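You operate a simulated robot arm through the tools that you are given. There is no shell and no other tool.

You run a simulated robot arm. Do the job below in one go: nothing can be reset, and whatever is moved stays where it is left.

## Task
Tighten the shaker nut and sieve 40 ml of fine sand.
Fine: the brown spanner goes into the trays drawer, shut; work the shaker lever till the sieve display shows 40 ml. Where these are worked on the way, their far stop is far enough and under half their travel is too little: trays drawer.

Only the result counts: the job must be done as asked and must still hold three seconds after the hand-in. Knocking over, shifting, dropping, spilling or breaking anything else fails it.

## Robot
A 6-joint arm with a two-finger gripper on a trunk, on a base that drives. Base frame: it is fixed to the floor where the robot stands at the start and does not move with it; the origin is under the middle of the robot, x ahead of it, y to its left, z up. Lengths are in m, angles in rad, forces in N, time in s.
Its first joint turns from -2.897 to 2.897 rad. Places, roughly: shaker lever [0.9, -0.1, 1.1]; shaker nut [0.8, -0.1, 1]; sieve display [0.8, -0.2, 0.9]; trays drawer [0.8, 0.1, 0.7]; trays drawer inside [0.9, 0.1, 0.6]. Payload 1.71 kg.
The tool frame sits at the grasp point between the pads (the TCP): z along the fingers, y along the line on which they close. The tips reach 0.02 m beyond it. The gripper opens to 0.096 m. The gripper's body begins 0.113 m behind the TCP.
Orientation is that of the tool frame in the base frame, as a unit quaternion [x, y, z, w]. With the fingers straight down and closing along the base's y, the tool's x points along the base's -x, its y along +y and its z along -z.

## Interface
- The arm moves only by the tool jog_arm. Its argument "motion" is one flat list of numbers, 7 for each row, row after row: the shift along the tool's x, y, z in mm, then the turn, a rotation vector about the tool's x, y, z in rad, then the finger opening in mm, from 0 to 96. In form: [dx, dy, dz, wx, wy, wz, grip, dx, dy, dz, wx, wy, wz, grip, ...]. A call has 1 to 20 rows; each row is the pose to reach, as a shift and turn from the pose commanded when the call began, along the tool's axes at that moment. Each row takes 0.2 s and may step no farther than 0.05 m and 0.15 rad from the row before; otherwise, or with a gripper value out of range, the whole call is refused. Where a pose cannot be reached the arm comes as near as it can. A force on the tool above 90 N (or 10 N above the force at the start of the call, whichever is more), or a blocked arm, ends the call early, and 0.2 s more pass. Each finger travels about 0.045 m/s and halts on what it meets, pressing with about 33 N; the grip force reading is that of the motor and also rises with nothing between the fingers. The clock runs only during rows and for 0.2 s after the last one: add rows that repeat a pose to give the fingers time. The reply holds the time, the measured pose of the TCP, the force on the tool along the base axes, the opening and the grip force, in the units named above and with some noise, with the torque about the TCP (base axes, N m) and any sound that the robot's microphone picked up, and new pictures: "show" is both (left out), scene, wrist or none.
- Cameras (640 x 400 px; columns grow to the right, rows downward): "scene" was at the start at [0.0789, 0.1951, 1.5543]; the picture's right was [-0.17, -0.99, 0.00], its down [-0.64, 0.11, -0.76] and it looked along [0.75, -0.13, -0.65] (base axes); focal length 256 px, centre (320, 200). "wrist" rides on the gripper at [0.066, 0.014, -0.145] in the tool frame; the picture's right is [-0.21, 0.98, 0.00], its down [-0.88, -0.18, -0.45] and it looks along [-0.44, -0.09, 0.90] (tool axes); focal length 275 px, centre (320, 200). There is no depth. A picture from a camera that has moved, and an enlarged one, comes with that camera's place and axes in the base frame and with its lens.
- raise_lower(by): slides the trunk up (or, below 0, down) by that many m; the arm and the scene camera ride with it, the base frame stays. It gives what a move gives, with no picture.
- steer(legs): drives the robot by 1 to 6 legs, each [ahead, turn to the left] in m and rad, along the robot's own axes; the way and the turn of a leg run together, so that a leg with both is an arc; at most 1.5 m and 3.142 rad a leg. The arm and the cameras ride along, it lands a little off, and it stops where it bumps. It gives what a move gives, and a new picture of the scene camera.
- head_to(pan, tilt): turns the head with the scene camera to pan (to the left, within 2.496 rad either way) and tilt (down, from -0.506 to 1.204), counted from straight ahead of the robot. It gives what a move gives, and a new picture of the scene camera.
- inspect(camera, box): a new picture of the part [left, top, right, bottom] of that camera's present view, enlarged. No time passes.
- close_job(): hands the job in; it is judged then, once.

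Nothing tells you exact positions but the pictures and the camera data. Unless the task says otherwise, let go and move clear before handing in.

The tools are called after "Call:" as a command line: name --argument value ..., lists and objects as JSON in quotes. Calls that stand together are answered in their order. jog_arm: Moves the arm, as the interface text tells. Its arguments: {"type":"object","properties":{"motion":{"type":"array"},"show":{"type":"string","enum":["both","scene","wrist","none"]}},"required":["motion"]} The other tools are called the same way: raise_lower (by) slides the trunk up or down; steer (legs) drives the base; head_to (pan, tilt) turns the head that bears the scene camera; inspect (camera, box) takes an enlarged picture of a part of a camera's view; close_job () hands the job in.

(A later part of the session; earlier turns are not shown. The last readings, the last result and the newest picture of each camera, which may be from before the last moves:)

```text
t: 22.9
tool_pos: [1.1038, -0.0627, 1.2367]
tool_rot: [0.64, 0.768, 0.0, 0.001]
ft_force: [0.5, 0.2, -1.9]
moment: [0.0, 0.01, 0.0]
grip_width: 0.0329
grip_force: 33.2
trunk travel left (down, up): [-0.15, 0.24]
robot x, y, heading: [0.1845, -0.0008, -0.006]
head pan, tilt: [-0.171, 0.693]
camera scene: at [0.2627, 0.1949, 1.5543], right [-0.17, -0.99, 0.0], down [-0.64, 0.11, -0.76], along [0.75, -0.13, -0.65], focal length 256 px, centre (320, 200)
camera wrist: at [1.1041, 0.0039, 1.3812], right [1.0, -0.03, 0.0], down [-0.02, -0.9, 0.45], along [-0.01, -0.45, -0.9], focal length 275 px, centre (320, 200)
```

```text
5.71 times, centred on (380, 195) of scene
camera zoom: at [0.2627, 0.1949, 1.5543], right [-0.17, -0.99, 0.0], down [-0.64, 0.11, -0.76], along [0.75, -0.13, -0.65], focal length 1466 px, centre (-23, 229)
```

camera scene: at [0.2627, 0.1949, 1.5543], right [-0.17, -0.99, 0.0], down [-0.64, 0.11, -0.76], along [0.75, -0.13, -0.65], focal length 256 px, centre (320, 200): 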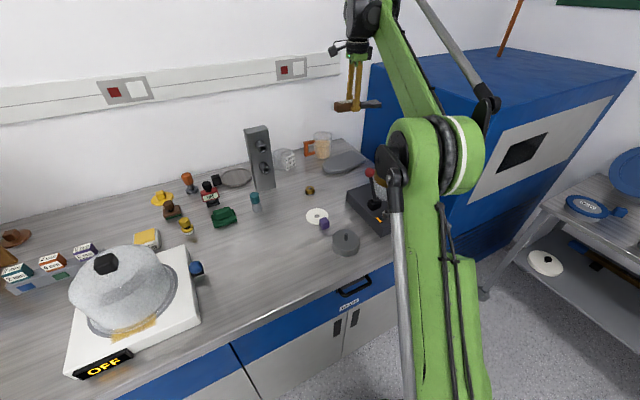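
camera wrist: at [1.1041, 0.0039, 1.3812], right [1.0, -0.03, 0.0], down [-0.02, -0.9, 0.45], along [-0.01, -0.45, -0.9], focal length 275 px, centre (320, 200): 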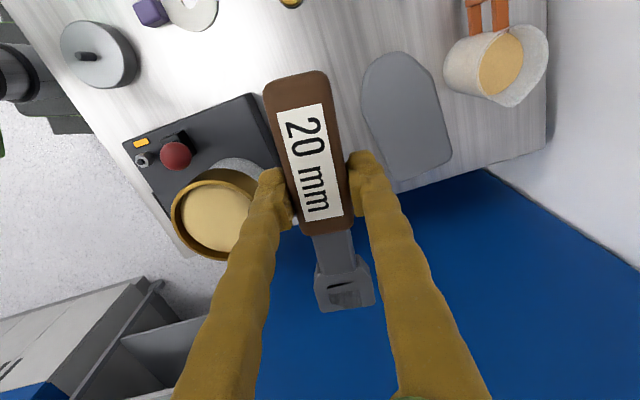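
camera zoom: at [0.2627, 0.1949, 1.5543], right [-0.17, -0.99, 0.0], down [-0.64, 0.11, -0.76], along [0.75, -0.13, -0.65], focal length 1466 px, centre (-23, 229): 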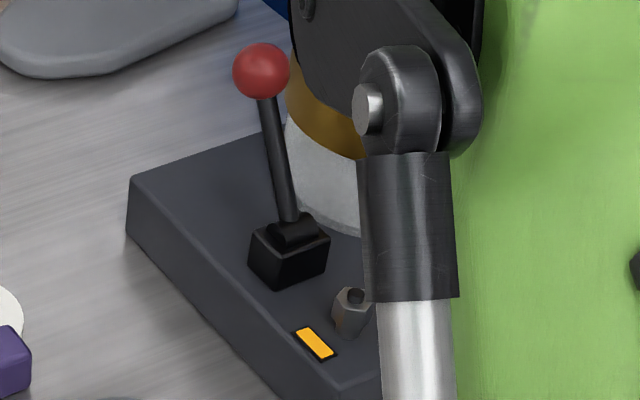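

The nut is a tall hex near (0.824, -0.123, top ~0.975) with flats roughly facing ±x. I'll bring the spanner to the robot side of the nut, handle pointing toward me and slightly right (210°), staying high.

Call:
jog_arm --motion '[-3, -27, 0, 0, 0, -0.137, 0, -6, -53, 0, 0, 0, -0.273, 0, -8, -80, 0, 0, 0, -0.41, 0, -11, -107, 0, 0, 0, -0.547, 0, -14, -133, 0, 0, 0, -0.683, 0, -17, -160, 0, 0, 0, -0.82, 0, -20, -187, 0, 0, 0, -0.957, 0, -22, -213, 0, 0, 0, -1.093, 0, -25, -240, 0, 0, 0, -1.23, 0, -28, -267, 0, 0, 0, -1.367, 0, -31, -293, 0, 0, 0, -1.503, 0, -33, -320, 0, 0, 0, -1.64, 0, -36, -346, 0, 0, 0, -1.777, 0, -39, -373, 0, 0, 0, -1.913, 0, -39, -373, 0, 0, 0, -1.913, 0]'

```text
t: 26.1
tool_pos: [0.7427, -0.1713, 1.2388]
tool_rot: [-0.26, 0.966, 0.0, 0.002]
ft_force: [-0.1, 0.0, -2.8]
moment: [0.02, -0.02, -0.01]
grip_width: 0.0328
grip_force: 33.8
trunk travel left (down, up): [-0.15, 0.24]
robot x, y, heading: [0.1803, -0.0028, -0.003]
head pan, tilt: [-0.171, 0.693]
camera scene: at [0.2616, 0.1948, 1.5544], right [-0.17, -0.99, 0.0], down [-0.64, 0.11, -0.76], along [0.75, -0.13, -0.65], focal length 256 px, centre (320, 200)
camera wrist: at [0.6778, -0.1913, 1.3833], right [-0.31, 0.95, 0.0], down [0.85, 0.28, 0.45], along [0.42, 0.14, -0.89], focal length 275 px, centre (320, 200)
```

scene: 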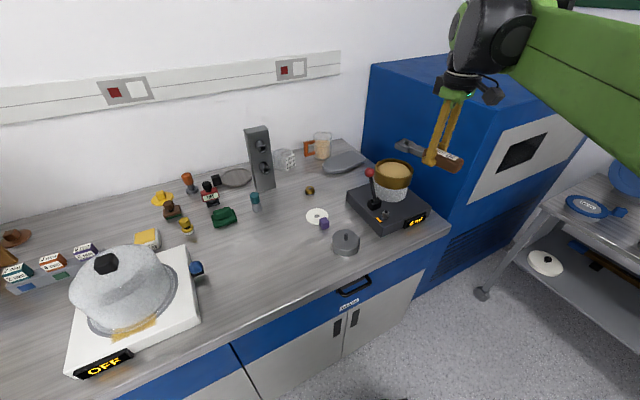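
wrist: 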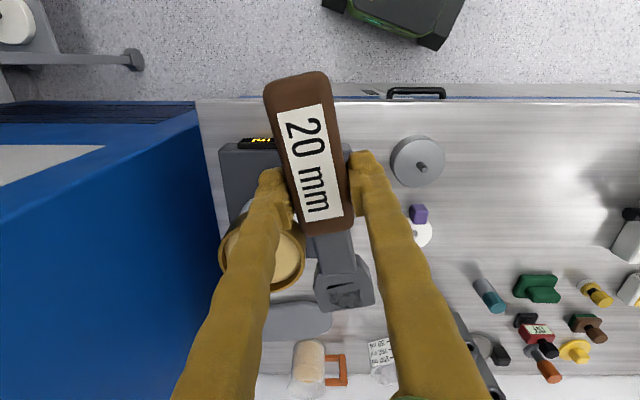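

Call:
inspect --camera "scene" --box '[360, 190, 410, 230]'

Call:
jog_arm --motion '[0, 0, 25, 0, 0, 0, 0, 0, 0, 50, 0, 0, 0, 0, 0, 0, 75, 0, 0, 0, 0, 0, 0, 100, 0, 0, 0, 0, 0, 0, 125, 0, 0, 0, 0, 0, 0, 150, 0, 0, 0, 0, 0, 0, 165, 0, 0, 0, 0, 0, 0, 165, 0, 0, 0, 0]'

Call:
inspect --camera "scene" --box '[360, 160, 440, 230]'

Call:
inspect --camera "wrist" --box '[260, 200, 420, 340]'

```text
10.00 times, centred on (385, 210) of scene
camera zoom: at [0.2616, 0.1948, 1.5544], right [-0.17, -0.99, 0.0], down [-0.64, 0.11, -0.76], along [0.75, -0.13, -0.65], focal length 2566 px, centre (-330, 100)
```

zoom: 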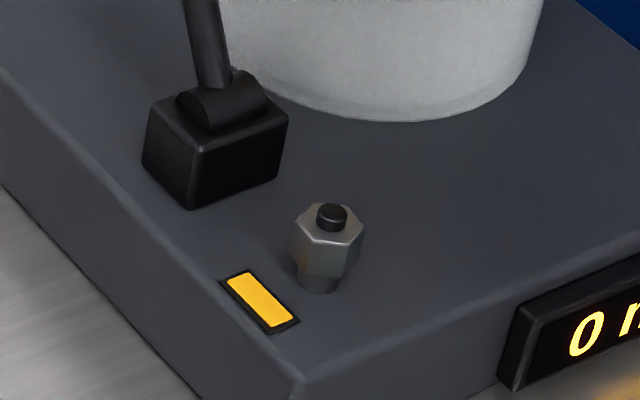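

```text
t: 27.9
tool_pos: [0.7452, -0.1724, 1.0706]
tool_rot: [-0.259, 0.966, 0.0, 0.0]
ft_force: [-0.2, 0.4, -2.4]
moment: [0.0, 0.01, 0.04]
grip_width: 0.0329
grip_force: 33.3
trunk travel left (down, up): [-0.15, 0.24]
robot x, y, heading: [0.1796, -0.0007, -0.002]
head pan, tilt: [-0.171, 0.693]
camera scene: at [0.2623, 0.1948, 1.5543], right [-0.17, -0.99, 0.0], down [-0.64, 0.11, -0.76], along [0.75, -0.13, -0.65], focal length 256 px, centre (320, 200)
camera wrist: at [0.6794, -0.1918, 1.2154], right [-0.31, 0.95, 0.0], down [0.85, 0.28, 0.45], along [0.42, 0.14, -0.89], focal length 275 px, centre (320, 200)
```

scene: 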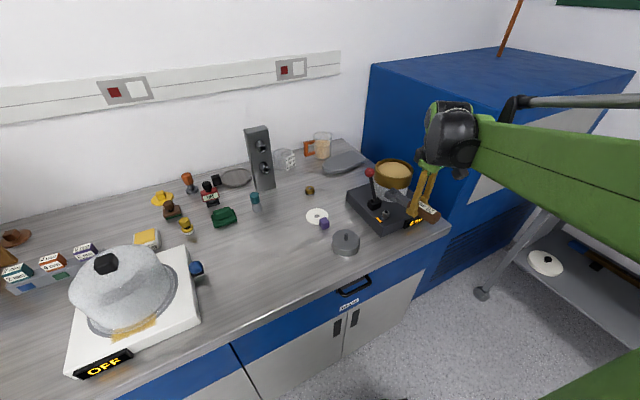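
wrist: 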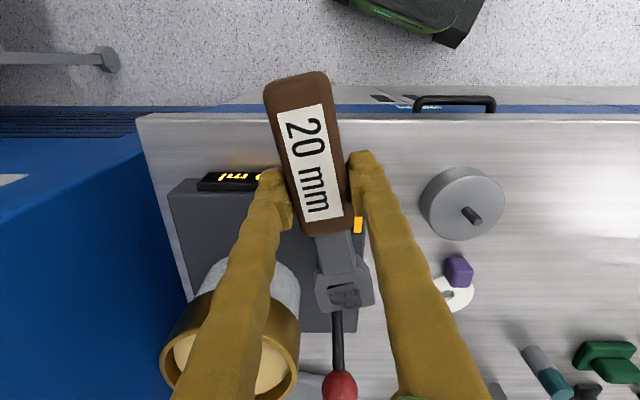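

```text
5.71 times, centred on (400, 195) of scene
camera zoom: at [0.2623, 0.1948, 1.5543], right [-0.17, -0.99, 0.0], down [-0.64, 0.11, -0.76], along [0.75, -0.13, -0.65], focal length 1466 px, centre (-137, 229)
```

zoom: 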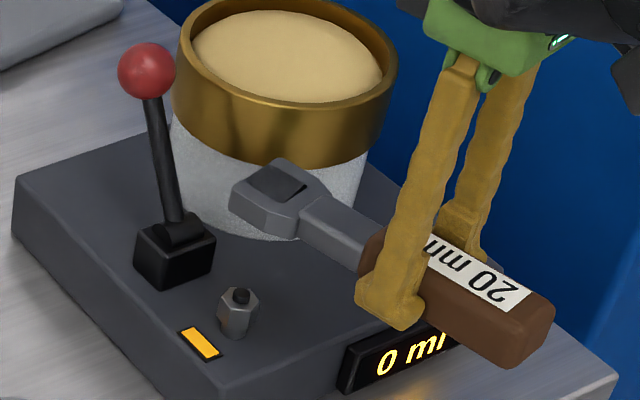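

```text
2.86 times, centred on (340, 270) of wrist
camera zoom: at [0.6794, -0.1918, 1.2154], right [-0.31, 0.95, 0.0], down [0.85, 0.28, 0.45], along [0.42, 0.14, -0.89], focal length 786 px, centre (263, 0)
```

zoom: 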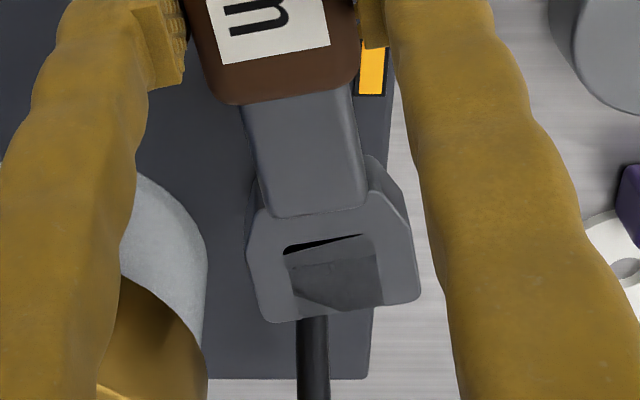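

The nut's flats run at about 8°/68°/128°, so the handle should point at 188°. I'll rotate to that, keep the jaw over the nut, and lower somewhat for a check.

Call:
jog_arm --motion '[-3, 12, 10, 0, 0, 0.128, 0, -6, 24, 20, 0, 0, 0.256, 0, -10, 35, 30, 0, 0, 0.384, 0, -10, 35, 40, 0, 0, 0.384, 0, -10, 35, 40, 0, 0, 0.384, 0]' --show "wrist"

Call:
inspect --camera "scene" --box '[360, 180, 430, 230]'

Call:
inspect --camera "wrist" --box '[290, 220, 390, 320]'

```text
t: 29.1
tool_pos: [0.7339, -0.1343, 1.0314]
tool_rot: [-0.07, 0.998, -0.001, 0.001]
ft_force: [0.7, -0.3, -2.6]
moment: [-0.02, 0.03, -0.02]
grip_width: 0.0328
grip_force: 33.1
trunk travel left (down, up): [-0.15, 0.24]
robot x, y, heading: [0.1841, 0.0007, 0.001]
head pan, tilt: [-0.171, 0.693]
camera wrist: at [0.6654, -0.1296, 1.1754], right [0.07, 1.0, 0.0], down [0.89, -0.06, 0.45], along [0.45, -0.03, -0.89], focal length 275 px, centre (320, 200)
```

wrist: 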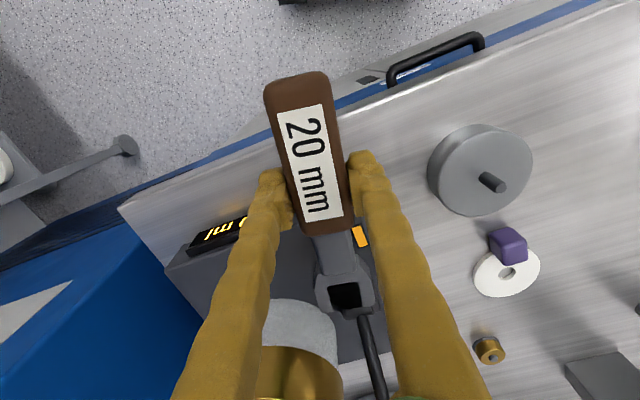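

```text
8.00 times, centred on (395, 205) of scene
camera zoom: at [0.2623, 0.1949, 1.5543], right [-0.17, -0.99, 0.0], down [-0.64, 0.11, -0.76], along [0.75, -0.13, -0.65], focal length 2052 px, centre (-280, 160)
```

zoom: 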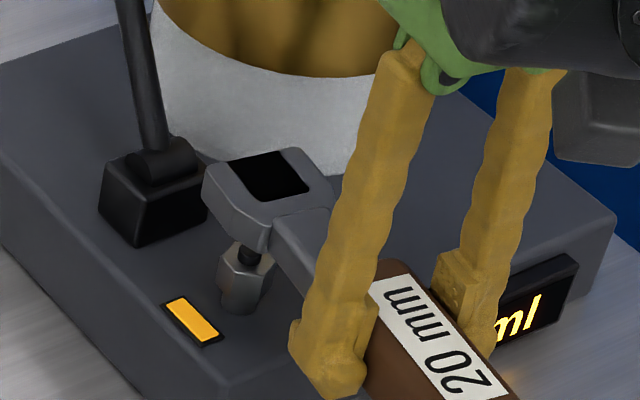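

```text
4.00 times, centred on (340, 270) of wrist
camera zoom: at [0.6654, -0.1296, 1.1754], right [0.07, 1.0, 0.0], down [0.89, -0.06, 0.45], along [0.45, -0.03, -0.89], focal length 1101 px, centre (240, -80)
```

zoom: 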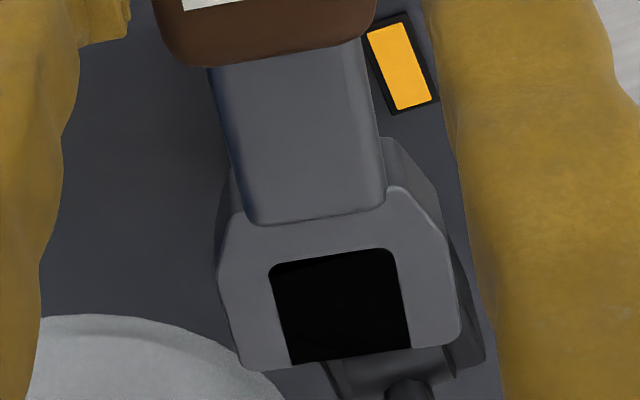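

The jaw sits over the nut within a couple of millimetres. I'll lower to just above the nut top and re-check.

Call:
jog_arm --motion '[0, 0, 10, 0, 0, 0, 0, 0, 0, 20, 0, 0, 0, 0, 0, 0, 28, 0, 0, 0, 0, 0, 0, 34, 0, 0, 0, 0, 0, 0, 34, 0, 0, 0, 0]' --show "wrist"

Call:
inspect --camera "scene" --box '[360, 185, 420, 230]'

Call:
inspect --camera "wrist" --box '[290, 220, 390, 320]'

```text
t: 30.3
tool_pos: [0.7341, -0.1351, 0.9966]
tool_rot: [-0.07, 0.998, -0.001, 0.001]
ft_force: [0.7, -0.3, 0.7]
moment: [-0.01, -0.27, -0.06]
grip_width: 0.0329
grip_force: 33.0
trunk travel left (down, up): [-0.15, 0.24]
robot x, y, heading: [0.1809, -0.0019, -0.005]
head pan, tilt: [-0.171, 0.693]
camera wrist: at [0.6659, -0.1298, 1.1409], right [0.07, 1.0, 0.0], down [0.89, -0.06, 0.45], along [0.45, -0.03, -0.89], focal length 275 px, centre (320, 200)
```

wrist: 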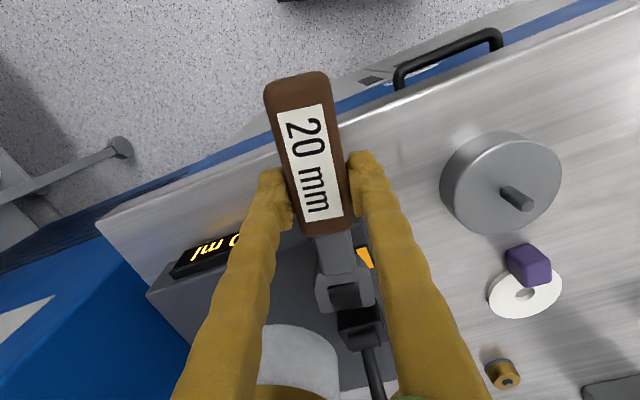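

```text
8.89 times, centred on (390, 208) of scene
camera zoom: at [0.2621, 0.1949, 1.5544], right [-0.17, -0.99, 0.0], down [-0.64, 0.11, -0.76], along [0.75, -0.13, -0.65], focal length 2280 px, centre (-302, 133)
```

zoom: 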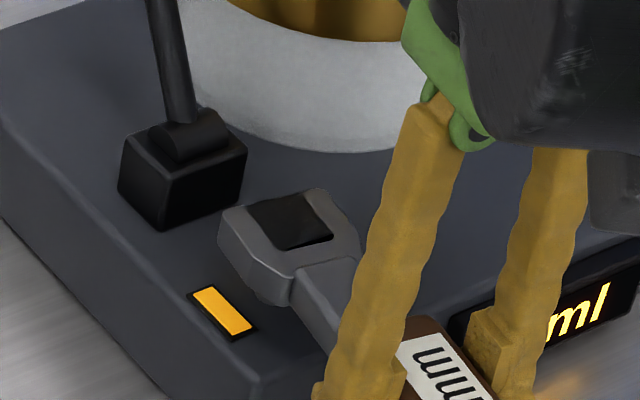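

```text
4.00 times, centred on (340, 270) of wrist
camera zoom: at [0.6659, -0.1298, 1.1409], right [0.07, 1.0, 0.0], down [0.89, -0.06, 0.45], along [0.45, -0.03, -0.89], focal length 1101 px, centre (240, -80)
```

zoom: 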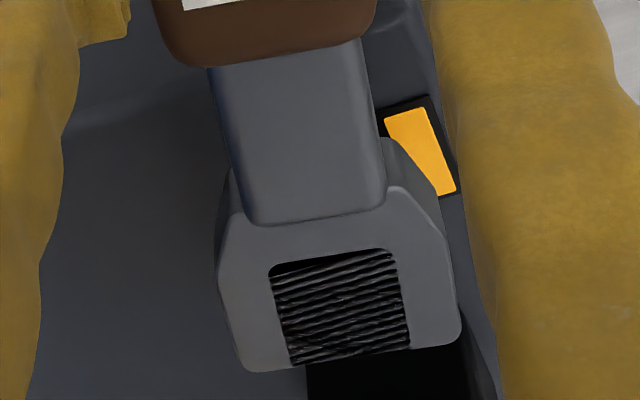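

There's a light contact (about 3 N) at the head already, at the nut's top. I'll press down in tiny steps to see whether the jaw drops over the nut.

Call:
jog_arm --motion '[0, 0, 2, 0, 0, 0, 0, 0, 0, 4, 0, 0, 0, 0, 0, 0, 4, 0, 0, 0, 0]' --show "wrist"

Call:
inspect --camera "scene" --box '[360, 185, 420, 230]'

```text
t: 31.1
tool_pos: [0.7331, -0.1344, 0.9922]
tool_rot: [-0.07, 0.998, -0.001, 0.001]
ft_force: [-2.8, -0.1, 5.6]
moment: [-0.01, -0.67, -0.01]
grip_width: 0.0331
grip_force: 32.9
trunk travel left (down, up): [-0.15, 0.24]
robot x, y, heading: [0.183, 0.0008, -0.002]
head pan, tilt: [-0.171, 0.693]
camera wrist: at [0.6657, -0.1297, 1.1372], right [0.07, 1.0, 0.0], down [0.89, -0.06, 0.45], along [0.45, -0.03, -0.89], focal length 275 px, centre (320, 200)
```

wrist: 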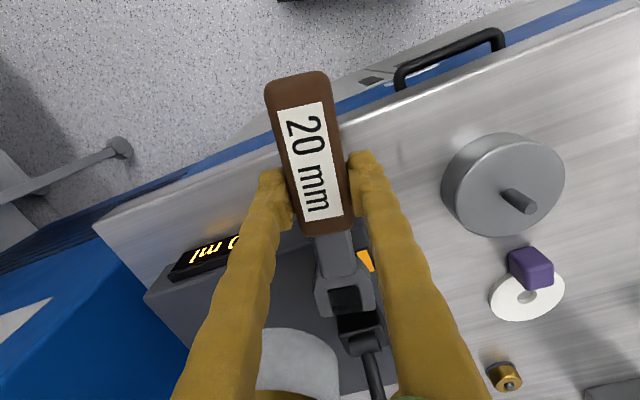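

```text
8.89 times, centred on (390, 208) of scene
camera zoom: at [0.2615, 0.1949, 1.5543], right [-0.17, -0.99, 0.0], down [-0.64, 0.11, -0.76], along [0.75, -0.13, -0.65], focal length 2280 px, centre (-302, 133)
```

zoom: 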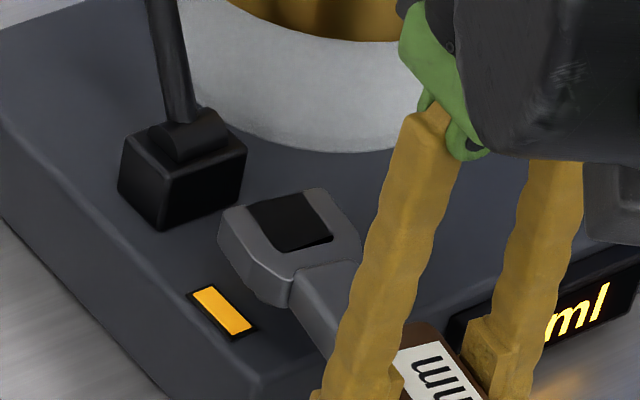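

The jaw's decal is within ~2 mm of the nut centre and angle within 2°, so I'm just touching an edge. I'll lift, shift 3 mm back and 1.3 mm left, and try again.

Call:
jog_arm --motion '[0, 0, -8, 0, 0, 0, 0, 3, 1.3, -8, 0, 0, 0, 0, 3, 1.3, -8, 0, 0, 0, 0, 3, 1.3, -4, 0, 0, 0, 0, 3, 1.3, 0, 0, 0, 0, 0, 3, 1.3, 2, 0, 0, 0, 0, 3, 1.3, 2, 0, 0, 0, 0]' --show "none"

Call:
inspect --camera "scene" --box '[360, 185, 420, 230]'

```text
t: 32.7
tool_pos: [0.7314, -0.1349, 0.9902]
tool_rot: [-0.07, 0.998, -0.001, 0.001]
ft_force: [-1.2, -1.4, 6.5]
moment: [0.01, -0.74, -0.12]
grip_width: 0.0329
grip_force: 33.2
trunk travel left (down, up): [-0.15, 0.24]
robot x, y, heading: [0.1833, -0.0011, -0.004]
head pan, tilt: [-0.171, 0.693]
```

```text
8.89 times, centred on (390, 208) of scene
camera zoom: at [0.2615, 0.1949, 1.5544], right [-0.17, -0.99, 0.0], down [-0.64, 0.11, -0.76], along [0.75, -0.13, -0.65], focal length 2280 px, centre (-302, 133)
```

zoom: 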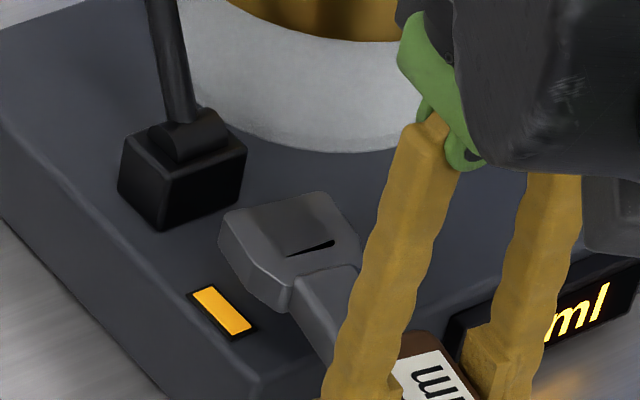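

Still riding on top of the nut or stud. I'll turn slowly clockwise about the nut with this light press, so the jaw can drop in or engage, and watch the forces.

Call:
jog_arm --motion '[-0.2, 5, 0, 0, 0, 0.052, 0, -0.5, 10, 0, 0, 0, 0.105, 0, -1.2, 15, 0, 0, 0, 0.157, 0, -1.2, 15, 0, 0, 0, 0.157, 0]' --show "none"

Call:
inspect --camera "scene" --box '[360, 185, 420, 230]'

```text
t: 33.7
tool_pos: [0.7303, -0.1188, 0.9913]
tool_rot: [0.008, 1.0, -0.001, 0.002]
ft_force: [-0.6, 0.4, -1.1]
moment: [-0.01, -0.09, 0.01]
grip_width: 0.0327
grip_force: 32.9
trunk travel left (down, up): [-0.15, 0.24]
robot x, y, heading: [0.1829, 0.0034, -0.002]
head pan, tilt: [-0.171, 0.693]
```

```text
8.89 times, centred on (390, 208) of scene
camera zoom: at [0.2621, 0.1949, 1.5543], right [-0.17, -0.99, 0.0], down [-0.64, 0.11, -0.76], along [0.75, -0.13, -0.65], focal length 2280 px, centre (-302, 133)
```

zoom: 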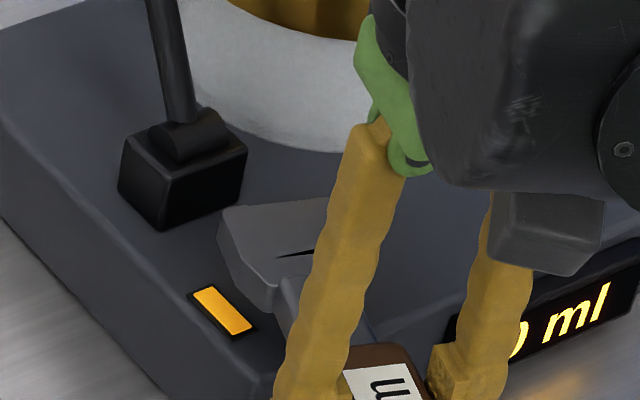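

The contact force fell to about 1.5 N, so it seems to have started to drop. I'll lower a few millimetres more.

Call:
jog_arm --motion '[0, 0, 2, 0, 0, 0, 0, 0, 0, 4, 0, 0, 0, 0, 0, 0, 4, 0, 0, 0, 0]' --show "wrist"

Call:
inspect --camera "scene" --box '[360, 185, 420, 230]'

Call:
inspect --camera "wrist" --box '[290, 220, 390, 320]'

```text
t: 34.5
tool_pos: [0.73, -0.1201, 0.9873]
tool_rot: [0.009, 1.0, -0.001, 0.001]
ft_force: [-2.8, 1.7, 6.9]
moment: [-0.07, -0.77, 0.19]
grip_width: 0.0328
grip_force: 33.3
trunk travel left (down, up): [-0.15, 0.24]
robot x, y, heading: [0.1828, 0.0, -0.004]
head pan, tilt: [-0.171, 0.693]
camera wrist: at [0.6641, -0.1041, 1.131], right [0.22, 0.97, 0.0], down [0.87, -0.2, 0.45], along [0.44, -0.1, -0.89], focal length 275 px, centre (320, 200)
```

wrist: 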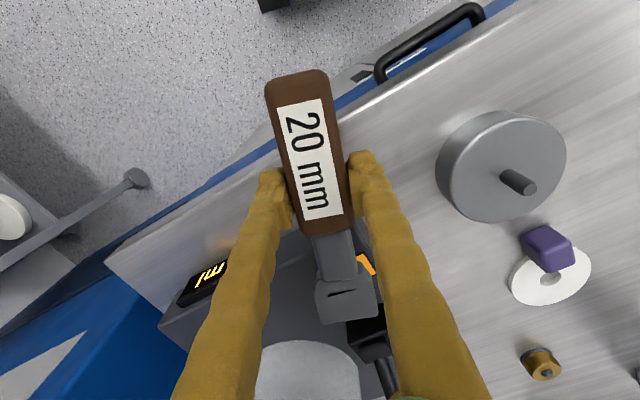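

```text
8.89 times, centred on (390, 208) of scene
camera zoom: at [0.2614, 0.1951, 1.5543], right [-0.17, -0.99, 0.0], down [-0.64, 0.11, -0.76], along [0.75, -0.13, -0.65], focal length 2280 px, centre (-302, 133)
```

zoom: 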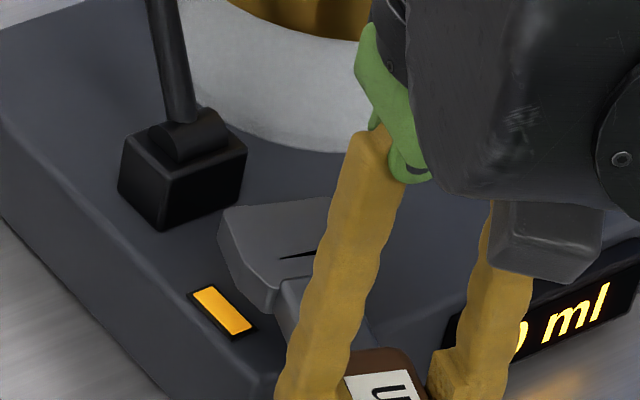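

```text
4.00 times, centred on (340, 270) of wrist
camera zoom: at [0.6641, -0.1041, 1.131], right [0.22, 0.97, 0.0], down [0.87, -0.2, 0.45], along [0.44, -0.1, -0.89], focal length 1101 px, centre (240, -80)
```

zoom: 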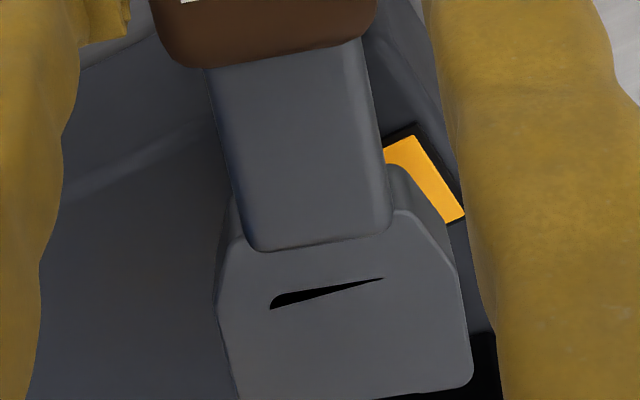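

The head is still resting on something and the spanner is pitching in the grip. I'll lift clear and look at the nut and the spanner's underside state.

Call:
jog_arm --motion '[0, 0, -15, 0, 0, 0, 0, 10, 0, -40, 0, 0, 0, 0, 30, 0, -65, 0, 0, 0, 0, 50, 0, -90, 0, 0, 0, 0, 70, 0, -100, 0, 0, 0, 0, 70, 0, -100, 0, 0, 0, 0]'

Call:
inspect --camera "scene" --box '[365, 190, 415, 230]'

Call:
inspect --camera "scene" --box '[350, 160, 450, 240]'

Call:
inspect --camera "wrist" --box '[290, 220, 390, 340]'

```text
t: 35.9
tool_pos: [0.6607, -0.1199, 1.0843]
tool_rot: [0.008, 1.0, -0.001, 0.001]
ft_force: [0.5, -0.6, -3.0]
moment: [0.02, 0.02, 0.01]
grip_width: 0.0328
grip_force: 33.3
trunk travel left (down, up): [-0.15, 0.24]
robot x, y, heading: [0.1812, -0.0017, -0.002]
head pan, tilt: [-0.171, 0.693]
camera scene: at [0.2617, 0.1949, 1.5543], right [-0.17, -0.99, 0.0], down [-0.64, 0.11, -0.76], along [0.75, -0.13, -0.65], focal length 256 px, centre (320, 200)
camera wrist: at [0.5946, -0.1047, 1.2287], right [0.22, 0.97, 0.0], down [0.87, -0.2, 0.45], along [0.44, -0.1, -0.89], focal length 275 px, centre (320, 200)
```

scene: 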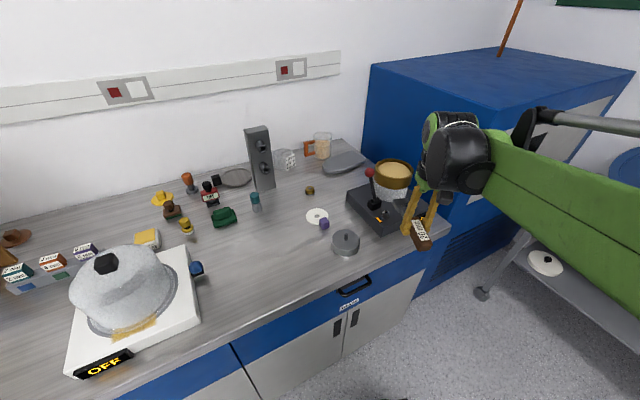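
wrist: 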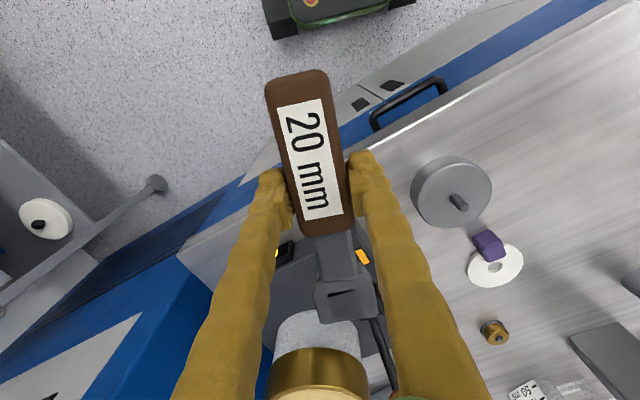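

```text
10.00 times, centred on (390, 210) of scene
camera zoom: at [0.2617, 0.1949, 1.5543], right [-0.17, -0.99, 0.0], down [-0.64, 0.11, -0.76], along [0.75, -0.13, -0.65], focal length 2566 px, centre (-380, 100)
```

zoom: 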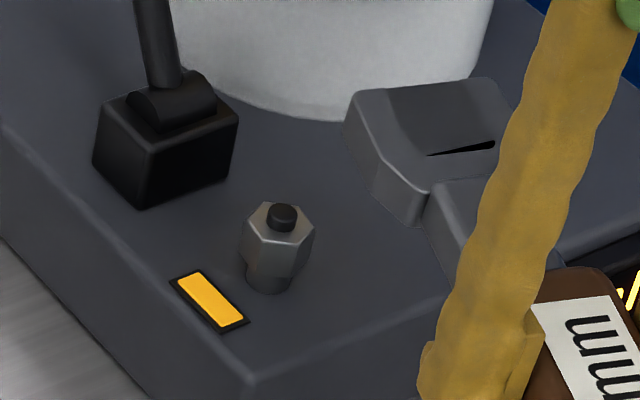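

```text
5.00 times, centred on (400, 200) of scene
camera zoom: at [0.2617, 0.1949, 1.5543], right [-0.17, -0.99, 0.0], down [-0.64, 0.11, -0.76], along [0.75, -0.13, -0.65], focal length 1283 px, centre (-80, 200)
```

zoom: 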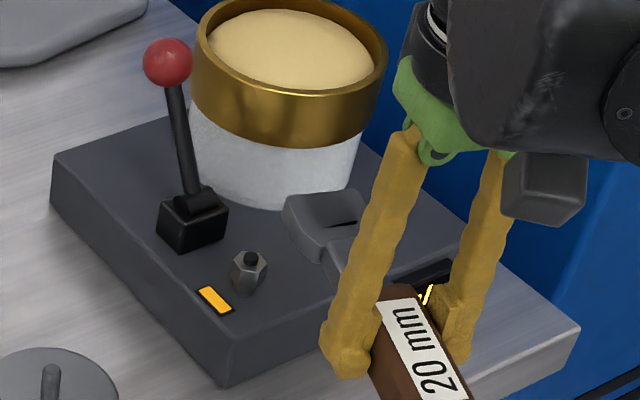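

```text
3.33 times, centred on (340, 280) of wrist
camera zoom: at [0.5946, -0.1047, 1.2287], right [0.22, 0.97, 0.0], down [0.87, -0.2, 0.45], along [0.44, -0.1, -0.89], focal length 918 px, centre (253, -67)
```

zoom: 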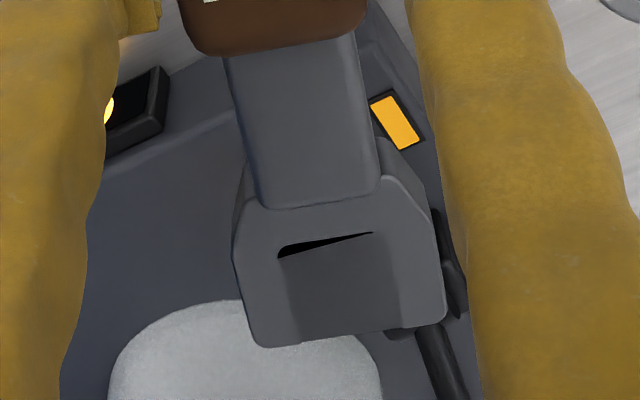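

Call:
inspect --camera "scene" --box '[378, 204, 394, 222]'

Call:
inspect --camera "scene" --box '[395, 190, 420, 215]'

Call:
inspect --camera "wrist" --box '[310, 270, 380, 330]'

```text
16.00 times, centred on (386, 213) of scene
camera zoom: at [0.2617, 0.1949, 1.5543], right [-0.17, -0.99, 0.0], down [-0.64, 0.11, -0.76], along [0.75, -0.13, -0.65], focal length 4105 px, centre (-736, -8)
```

zoom: 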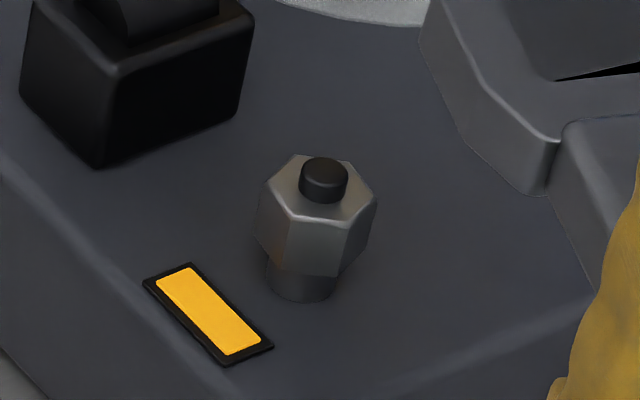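

```text
16.00 times, centred on (408, 202) of scene
camera zoom: at [0.2617, 0.1949, 1.5543], right [-0.17, -0.99, 0.0], down [-0.64, 0.11, -0.76], along [0.75, -0.13, -0.65], focal length 4105 px, centre (-1080, 160)
```

zoom: 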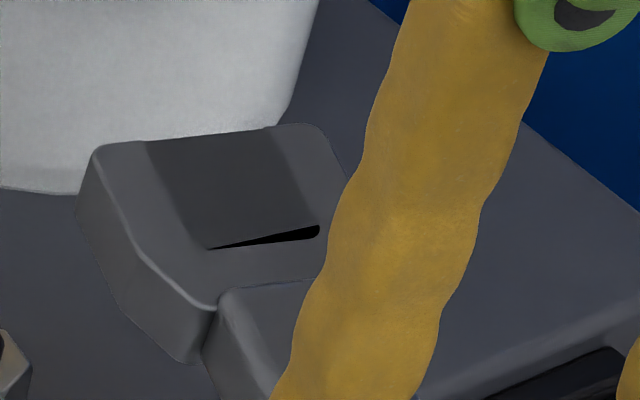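

```text
6.67 times, centred on (345, 300) of wrist
camera zoom: at [0.5946, -0.1047, 1.2287], right [0.22, 0.97, 0.0], down [0.87, -0.2, 0.45], along [0.44, -0.1, -0.89], focal length 1835 px, centre (153, -467)
```

zoom: 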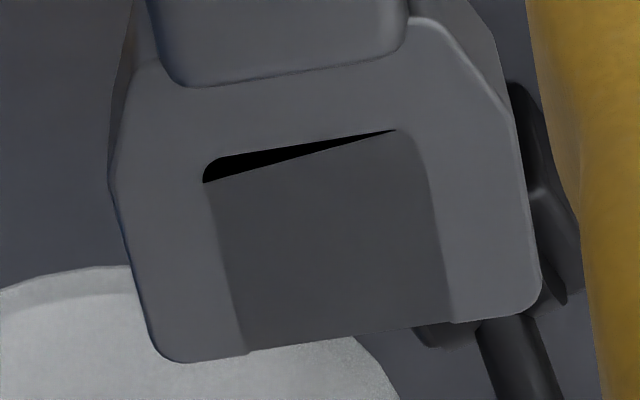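

The mouth looks genuinely open-ended and the spanner pitched ~5° in my grip. I'll level it by tilting the hand, align the handle to 187.5°, and come in from the side: first to a point just short of the nut.

Call:
jog_arm --motion '[-10, -5, 15, 0.002, 0.03, -0.05, 0, -20, -10, 30, 0.005, 0.06, -0.1, 0, -30, -15, 50, 0.007, 0.095, -0.147, 0, -40, -20, 70, 0.007, 0.095, -0.147, 0, -40, -20, 70, 0.007, 0.095, -0.147, 0]' --show "wrist"

Call:
inspect --camera "scene" --box '[370, 190, 420, 230]'

Call:
inspect --camera "wrist" --box '[290, 220, 390, 340]'

```text
t: 37.1
tool_pos: [0.6998, -0.1389, 1.0151]
tool_rot: [-0.065, 0.997, -0.003, -0.047]
ft_force: [-0.1, 0.1, -2.5]
moment: [0.02, 0.02, 0.01]
grip_width: 0.0329
grip_force: 33.4
trunk travel left (down, up): [-0.15, 0.24]
robot x, y, heading: [0.1835, -0.0012, -0.007]
head pan, tilt: [-0.171, 0.693]
camera wrist: at [0.6465, -0.1314, 1.1646], right [0.08, 1.0, -0.02], down [0.93, -0.06, 0.36], along [0.36, -0.05, -0.93], focal length 275 px, centre (320, 200)
```

wrist: 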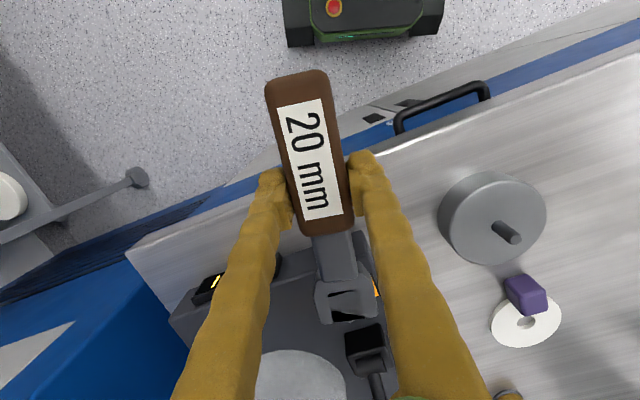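

```text
10.00 times, centred on (395, 210) of scene
camera zoom: at [0.2625, 0.1948, 1.5543], right [-0.17, -0.99, 0.0], down [-0.64, 0.11, -0.76], along [0.75, -0.13, -0.65], focal length 2566 px, centre (-430, 100)
```

zoom: 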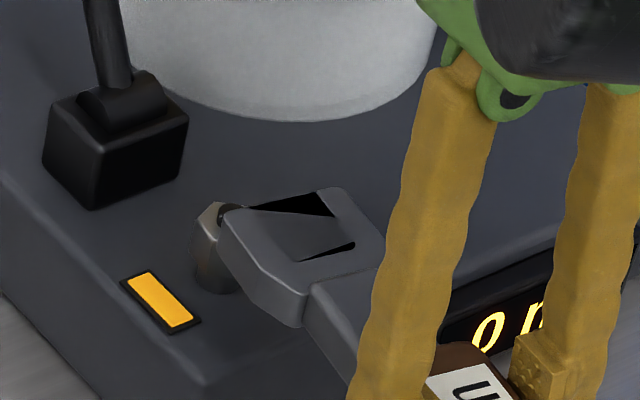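

```text
3.33 times, centred on (340, 280) of wrist
camera zoom: at [0.6465, -0.1314, 1.1646], right [0.08, 1.0, -0.02], down [0.93, -0.06, 0.36], along [0.36, -0.05, -0.93], focal length 918 px, centre (253, -67)
```

zoom: 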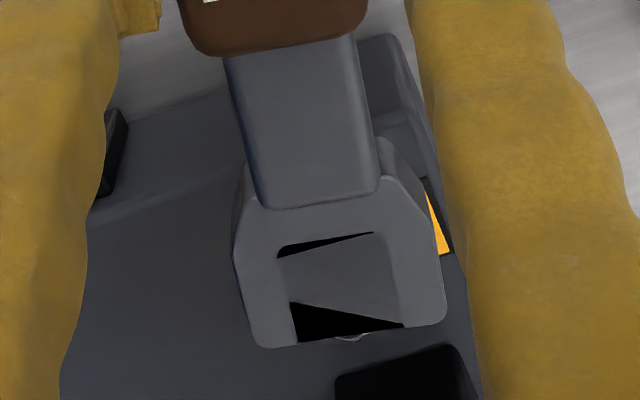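

The nut is just visible off the jaw tip, about 1.7 mm to the left of the jaw axis. I'll lower to the nut's level just short of it.

Call:
jog_arm --motion '[-1, 1, 10, 0, 0, 0, 0, -2, 1.7, 20, 0, 0, 0, 0, -2.6, 1.7, 28, 0, 0, 0, 0, -2.6, 1.7, 28, 0, 0, 0, 0]' --show "wrist"

Call:
inspect --camera "scene" --box '[375, 200, 405, 225]'

Call:
inspect --camera "wrist" --box '[300, 260, 400, 340]'

```text
t: 38.1
tool_pos: [0.6993, -0.1338, 0.987]
tool_rot: [-0.065, 0.997, -0.004, -0.047]
ft_force: [-0.1, -0.4, -2.0]
moment: [0.01, 0.01, 0.0]
grip_width: 0.0328
grip_force: 33.0
trunk travel left (down, up): [-0.15, 0.24]
robot x, y, heading: [0.1826, -0.0026, 0.0]
head pan, tilt: [-0.171, 0.693]
camera wrist: at [0.6462, -0.1284, 1.1367], right [0.08, 1.0, -0.02], down [0.93, -0.06, 0.36], along [0.36, -0.05, -0.93], focal length 275 px, centre (320, 200)
```

wrist: 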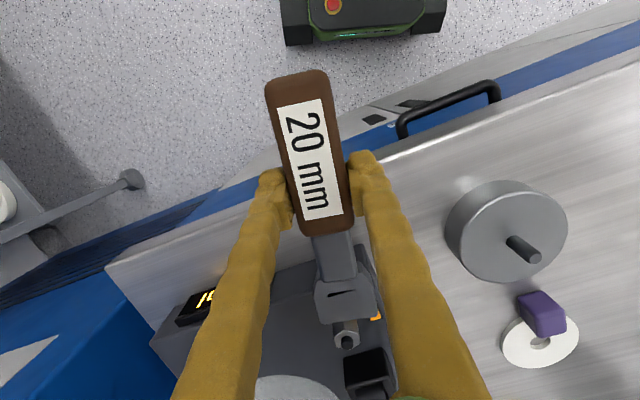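

```text
16.00 times, centred on (390, 212) of scene
camera zoom: at [0.2622, 0.1948, 1.5543], right [-0.17, -0.99, 0.0], down [-0.64, 0.11, -0.76], along [0.75, -0.13, -0.65], focal length 4105 px, centre (-800, 0)
```

zoom: 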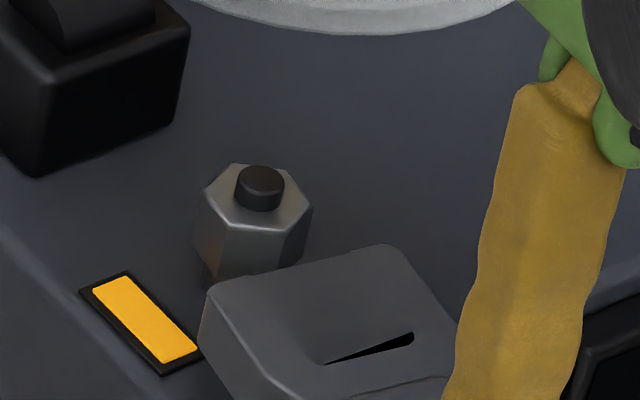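

```text
5.00 times, centred on (350, 300) of wrist
camera zoom: at [0.6462, -0.1284, 1.1367], right [0.08, 1.0, -0.02], down [0.93, -0.06, 0.36], along [0.36, -0.05, -0.93], focal length 1376 px, centre (170, -300)
```

zoom: 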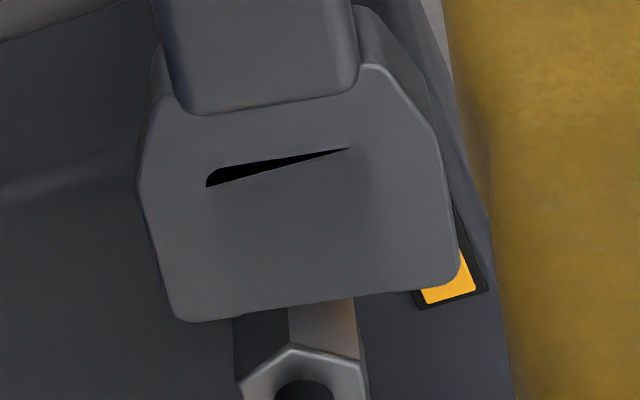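

Call:
inspect --camera "wrist" --box '[325, 310, 373, 355]'

Call:
inspect --camera "scene" --box '[380, 204, 392, 219]'

```text
8.89 times, centred on (349, 332) of wrist
camera zoom: at [0.6462, -0.1284, 1.1367], right [0.08, 1.0, -0.02], down [0.93, -0.06, 0.36], along [0.36, -0.05, -0.93], focal length 2447 px, centre (62, -978)
```

zoom: 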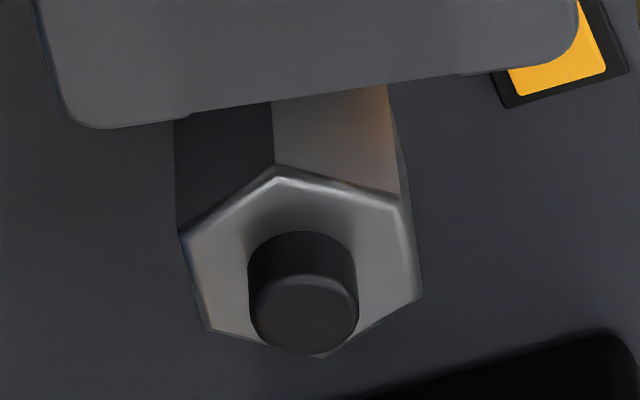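

```text
16.00 times, centred on (386, 212) of scene
camera zoom: at [0.2622, 0.1948, 1.5543], right [-0.17, -0.99, 0.0], down [-0.64, 0.11, -0.76], along [0.75, -0.13, -0.65], focal length 4105 px, centre (-736, 16)
```

zoom: 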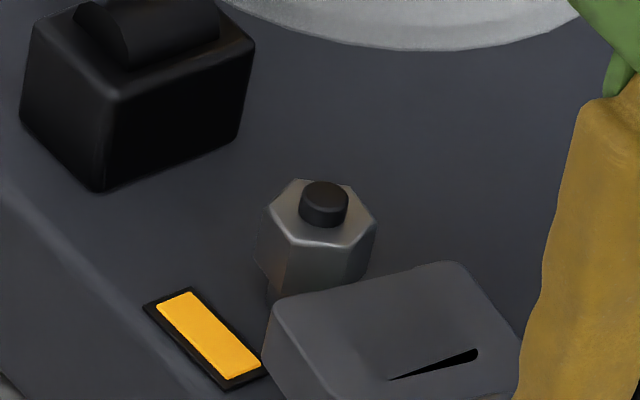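

The close views give it: nut centre (0.824, -0.124), flats at 188°, and my jaw axis is about 4.5 mm too far left. I'll shift right, then advance 12 mm and check for contact.

Call:
jog_arm --motion '[0, -2.5, 0, 0, 0, -0.014, 0, 0, -4.5, 0, 0, 0, -0.014, 0, -6, -4.5, -0.6, 0, 0, -0.014, 0, -12, -4.5, -1.1, 0, 0, -0.014, 0, -12, -4.5, -1.1, 0, 0, -0.014, 0]' --show "none"

Call:
inspect --camera "wrist" --box '[315, 290, 375, 340]'

Call:
inspect --camera "scene" --box '[375, 200, 405, 225]'

```text
t: 39.3
tool_pos: [0.7134, -0.1392, 0.9867]
tool_rot: [-0.071, 0.996, -0.004, -0.045]
ft_force: [0.9, 0.5, -1.9]
moment: [0.01, 0.04, 0.0]
grip_width: 0.0327
grip_force: 33.1
trunk travel left (down, up): [-0.15, 0.24]
robot x, y, heading: [0.1801, -0.0007, 0.003]
head pan, tilt: [-0.171, 0.693]
```

```text
8.00 times, centred on (345, 315) of wrist
camera zoom: at [0.6593, -0.1325, 1.1376], right [0.06, 1.0, -0.02], down [0.93, -0.05, 0.36], along [0.36, -0.04, -0.93], focal length 2202 px, centre (120, -720)
```

zoom: 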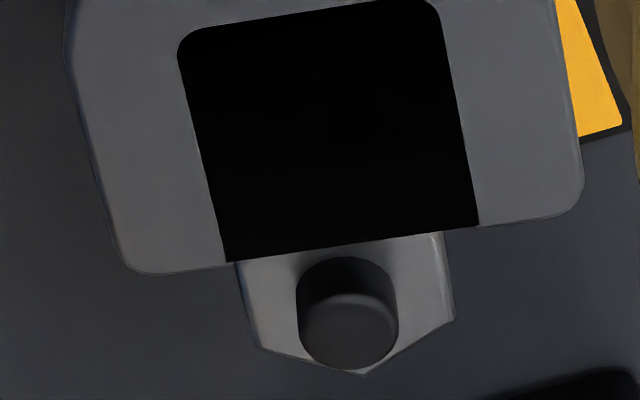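

```text
16.00 times, centred on (390, 212) of scene
camera zoom: at [0.2623, 0.1948, 1.5543], right [-0.17, -0.99, 0.0], down [-0.64, 0.11, -0.76], along [0.75, -0.13, -0.65], focal length 4105 px, centre (-800, 0)
```

zoom: 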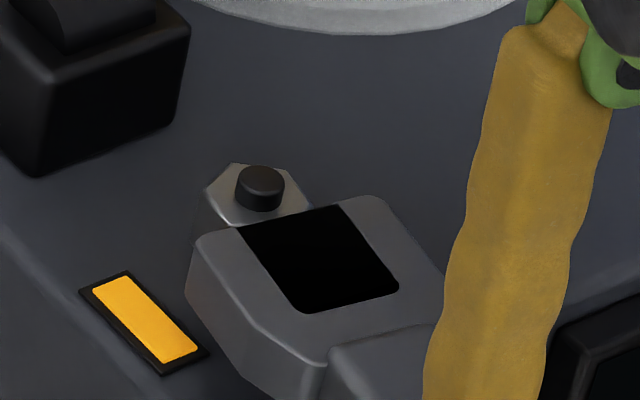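

Nut is centred in the mouth within 1 mm and there's no contact. Advance another 16 mm so the jaw takes the nut.

Call:
jog_arm --motion '[-5, -0.3, -0.5, 0, 0, 0, 0, -10, -0.5, -0.9, 0, 0, 0, 0, -14, -0.5, -1.3, 0, 0, 0, 0, -17, -0.5, -1.6, 0, 0, 0, 0, -17, -0.5, -1.6, 0, 0, 0, 0]' --show "none"

Call:
inspect --camera "wrist" --box '[315, 270, 375, 320]'

Call:
inspect --camera "scene" --box '[375, 200, 405, 225]'

```text
t: 40.5
tool_pos: [0.7291, -0.1377, 0.9878]
tool_rot: [-0.071, 0.996, -0.002, -0.046]
ft_force: [-1.0, -4.7, -2.8]
moment: [-0.06, 0.1, -0.41]
grip_width: 0.0328
grip_force: 32.9
trunk travel left (down, up): [-0.15, 0.24]
robot x, y, heading: [0.1837, 0.0027, -0.005]
head pan, tilt: [-0.171, 0.693]
```

```text
8.00 times, centred on (345, 295) of wrist
camera zoom: at [0.6756, -0.1313, 1.1383], right [0.06, 1.0, -0.02], down [0.93, -0.05, 0.36], along [0.36, -0.04, -0.93], focal length 2202 px, centre (120, -560)
```

zoom: 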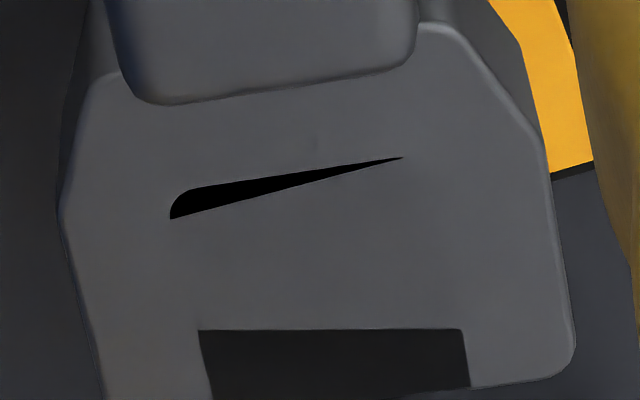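

```text
16.00 times, centred on (390, 212) of scene
camera zoom: at [0.2622, 0.1945, 1.5544], right [-0.17, -0.99, 0.0], down [-0.64, 0.11, -0.76], along [0.75, -0.13, -0.65], focal length 4105 px, centre (-800, 0)
```

zoom: 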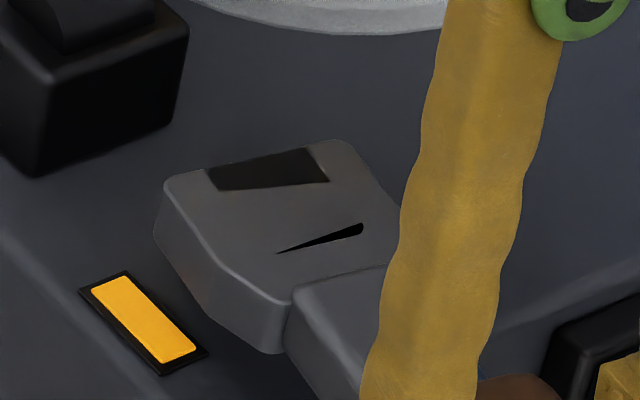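

The jaw is on the nut (light side contact from the nut). Now turn clockwise about the nut in small steps and watch the torque.

Call:
jog_arm --motion '[-0.1, 5.8, 0, -0.006, 0, 0.06, 0, -0.7, 11.5, -0.1, -0.011, 0, 0.12, 0, -1.5, 16.7, -0.1, -0.016, 0, 0.174, 0, -1.5, 16.7, -0.1, -0.016, 0, 0.174, 0]' --show "none"

Call:
inspect --camera "scene" --box '[375, 200, 405, 225]'

```text
t: 41.5
tool_pos: [0.7295, -0.1216, 0.9892]
tool_rot: [0.015, 0.999, 0.001, -0.046]
ft_force: [-0.3, 1.1, -3.1]
moment: [-0.01, 0.11, 0.05]
grip_width: 0.0329
grip_force: 32.9
trunk travel left (down, up): [-0.15, 0.24]
robot x, y, heading: [0.1832, -0.0001, -0.003]
head pan, tilt: [-0.171, 0.693]
```

```text
16.00 times, centred on (390, 212) of scene
camera zoom: at [0.2622, 0.1949, 1.5543], right [-0.17, -0.99, 0.0], down [-0.64, 0.11, -0.76], along [0.75, -0.13, -0.65], focal length 4105 px, centre (-800, 0)
```

zoom: 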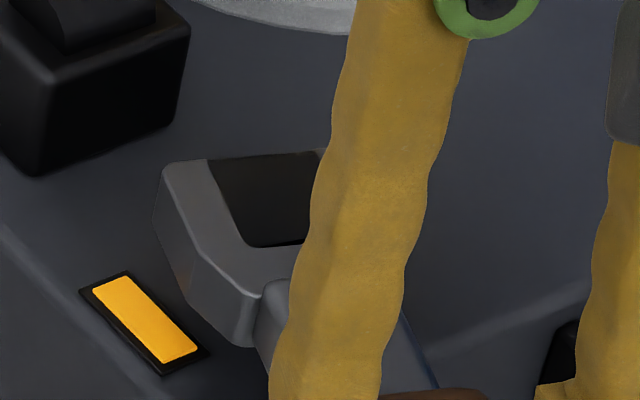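

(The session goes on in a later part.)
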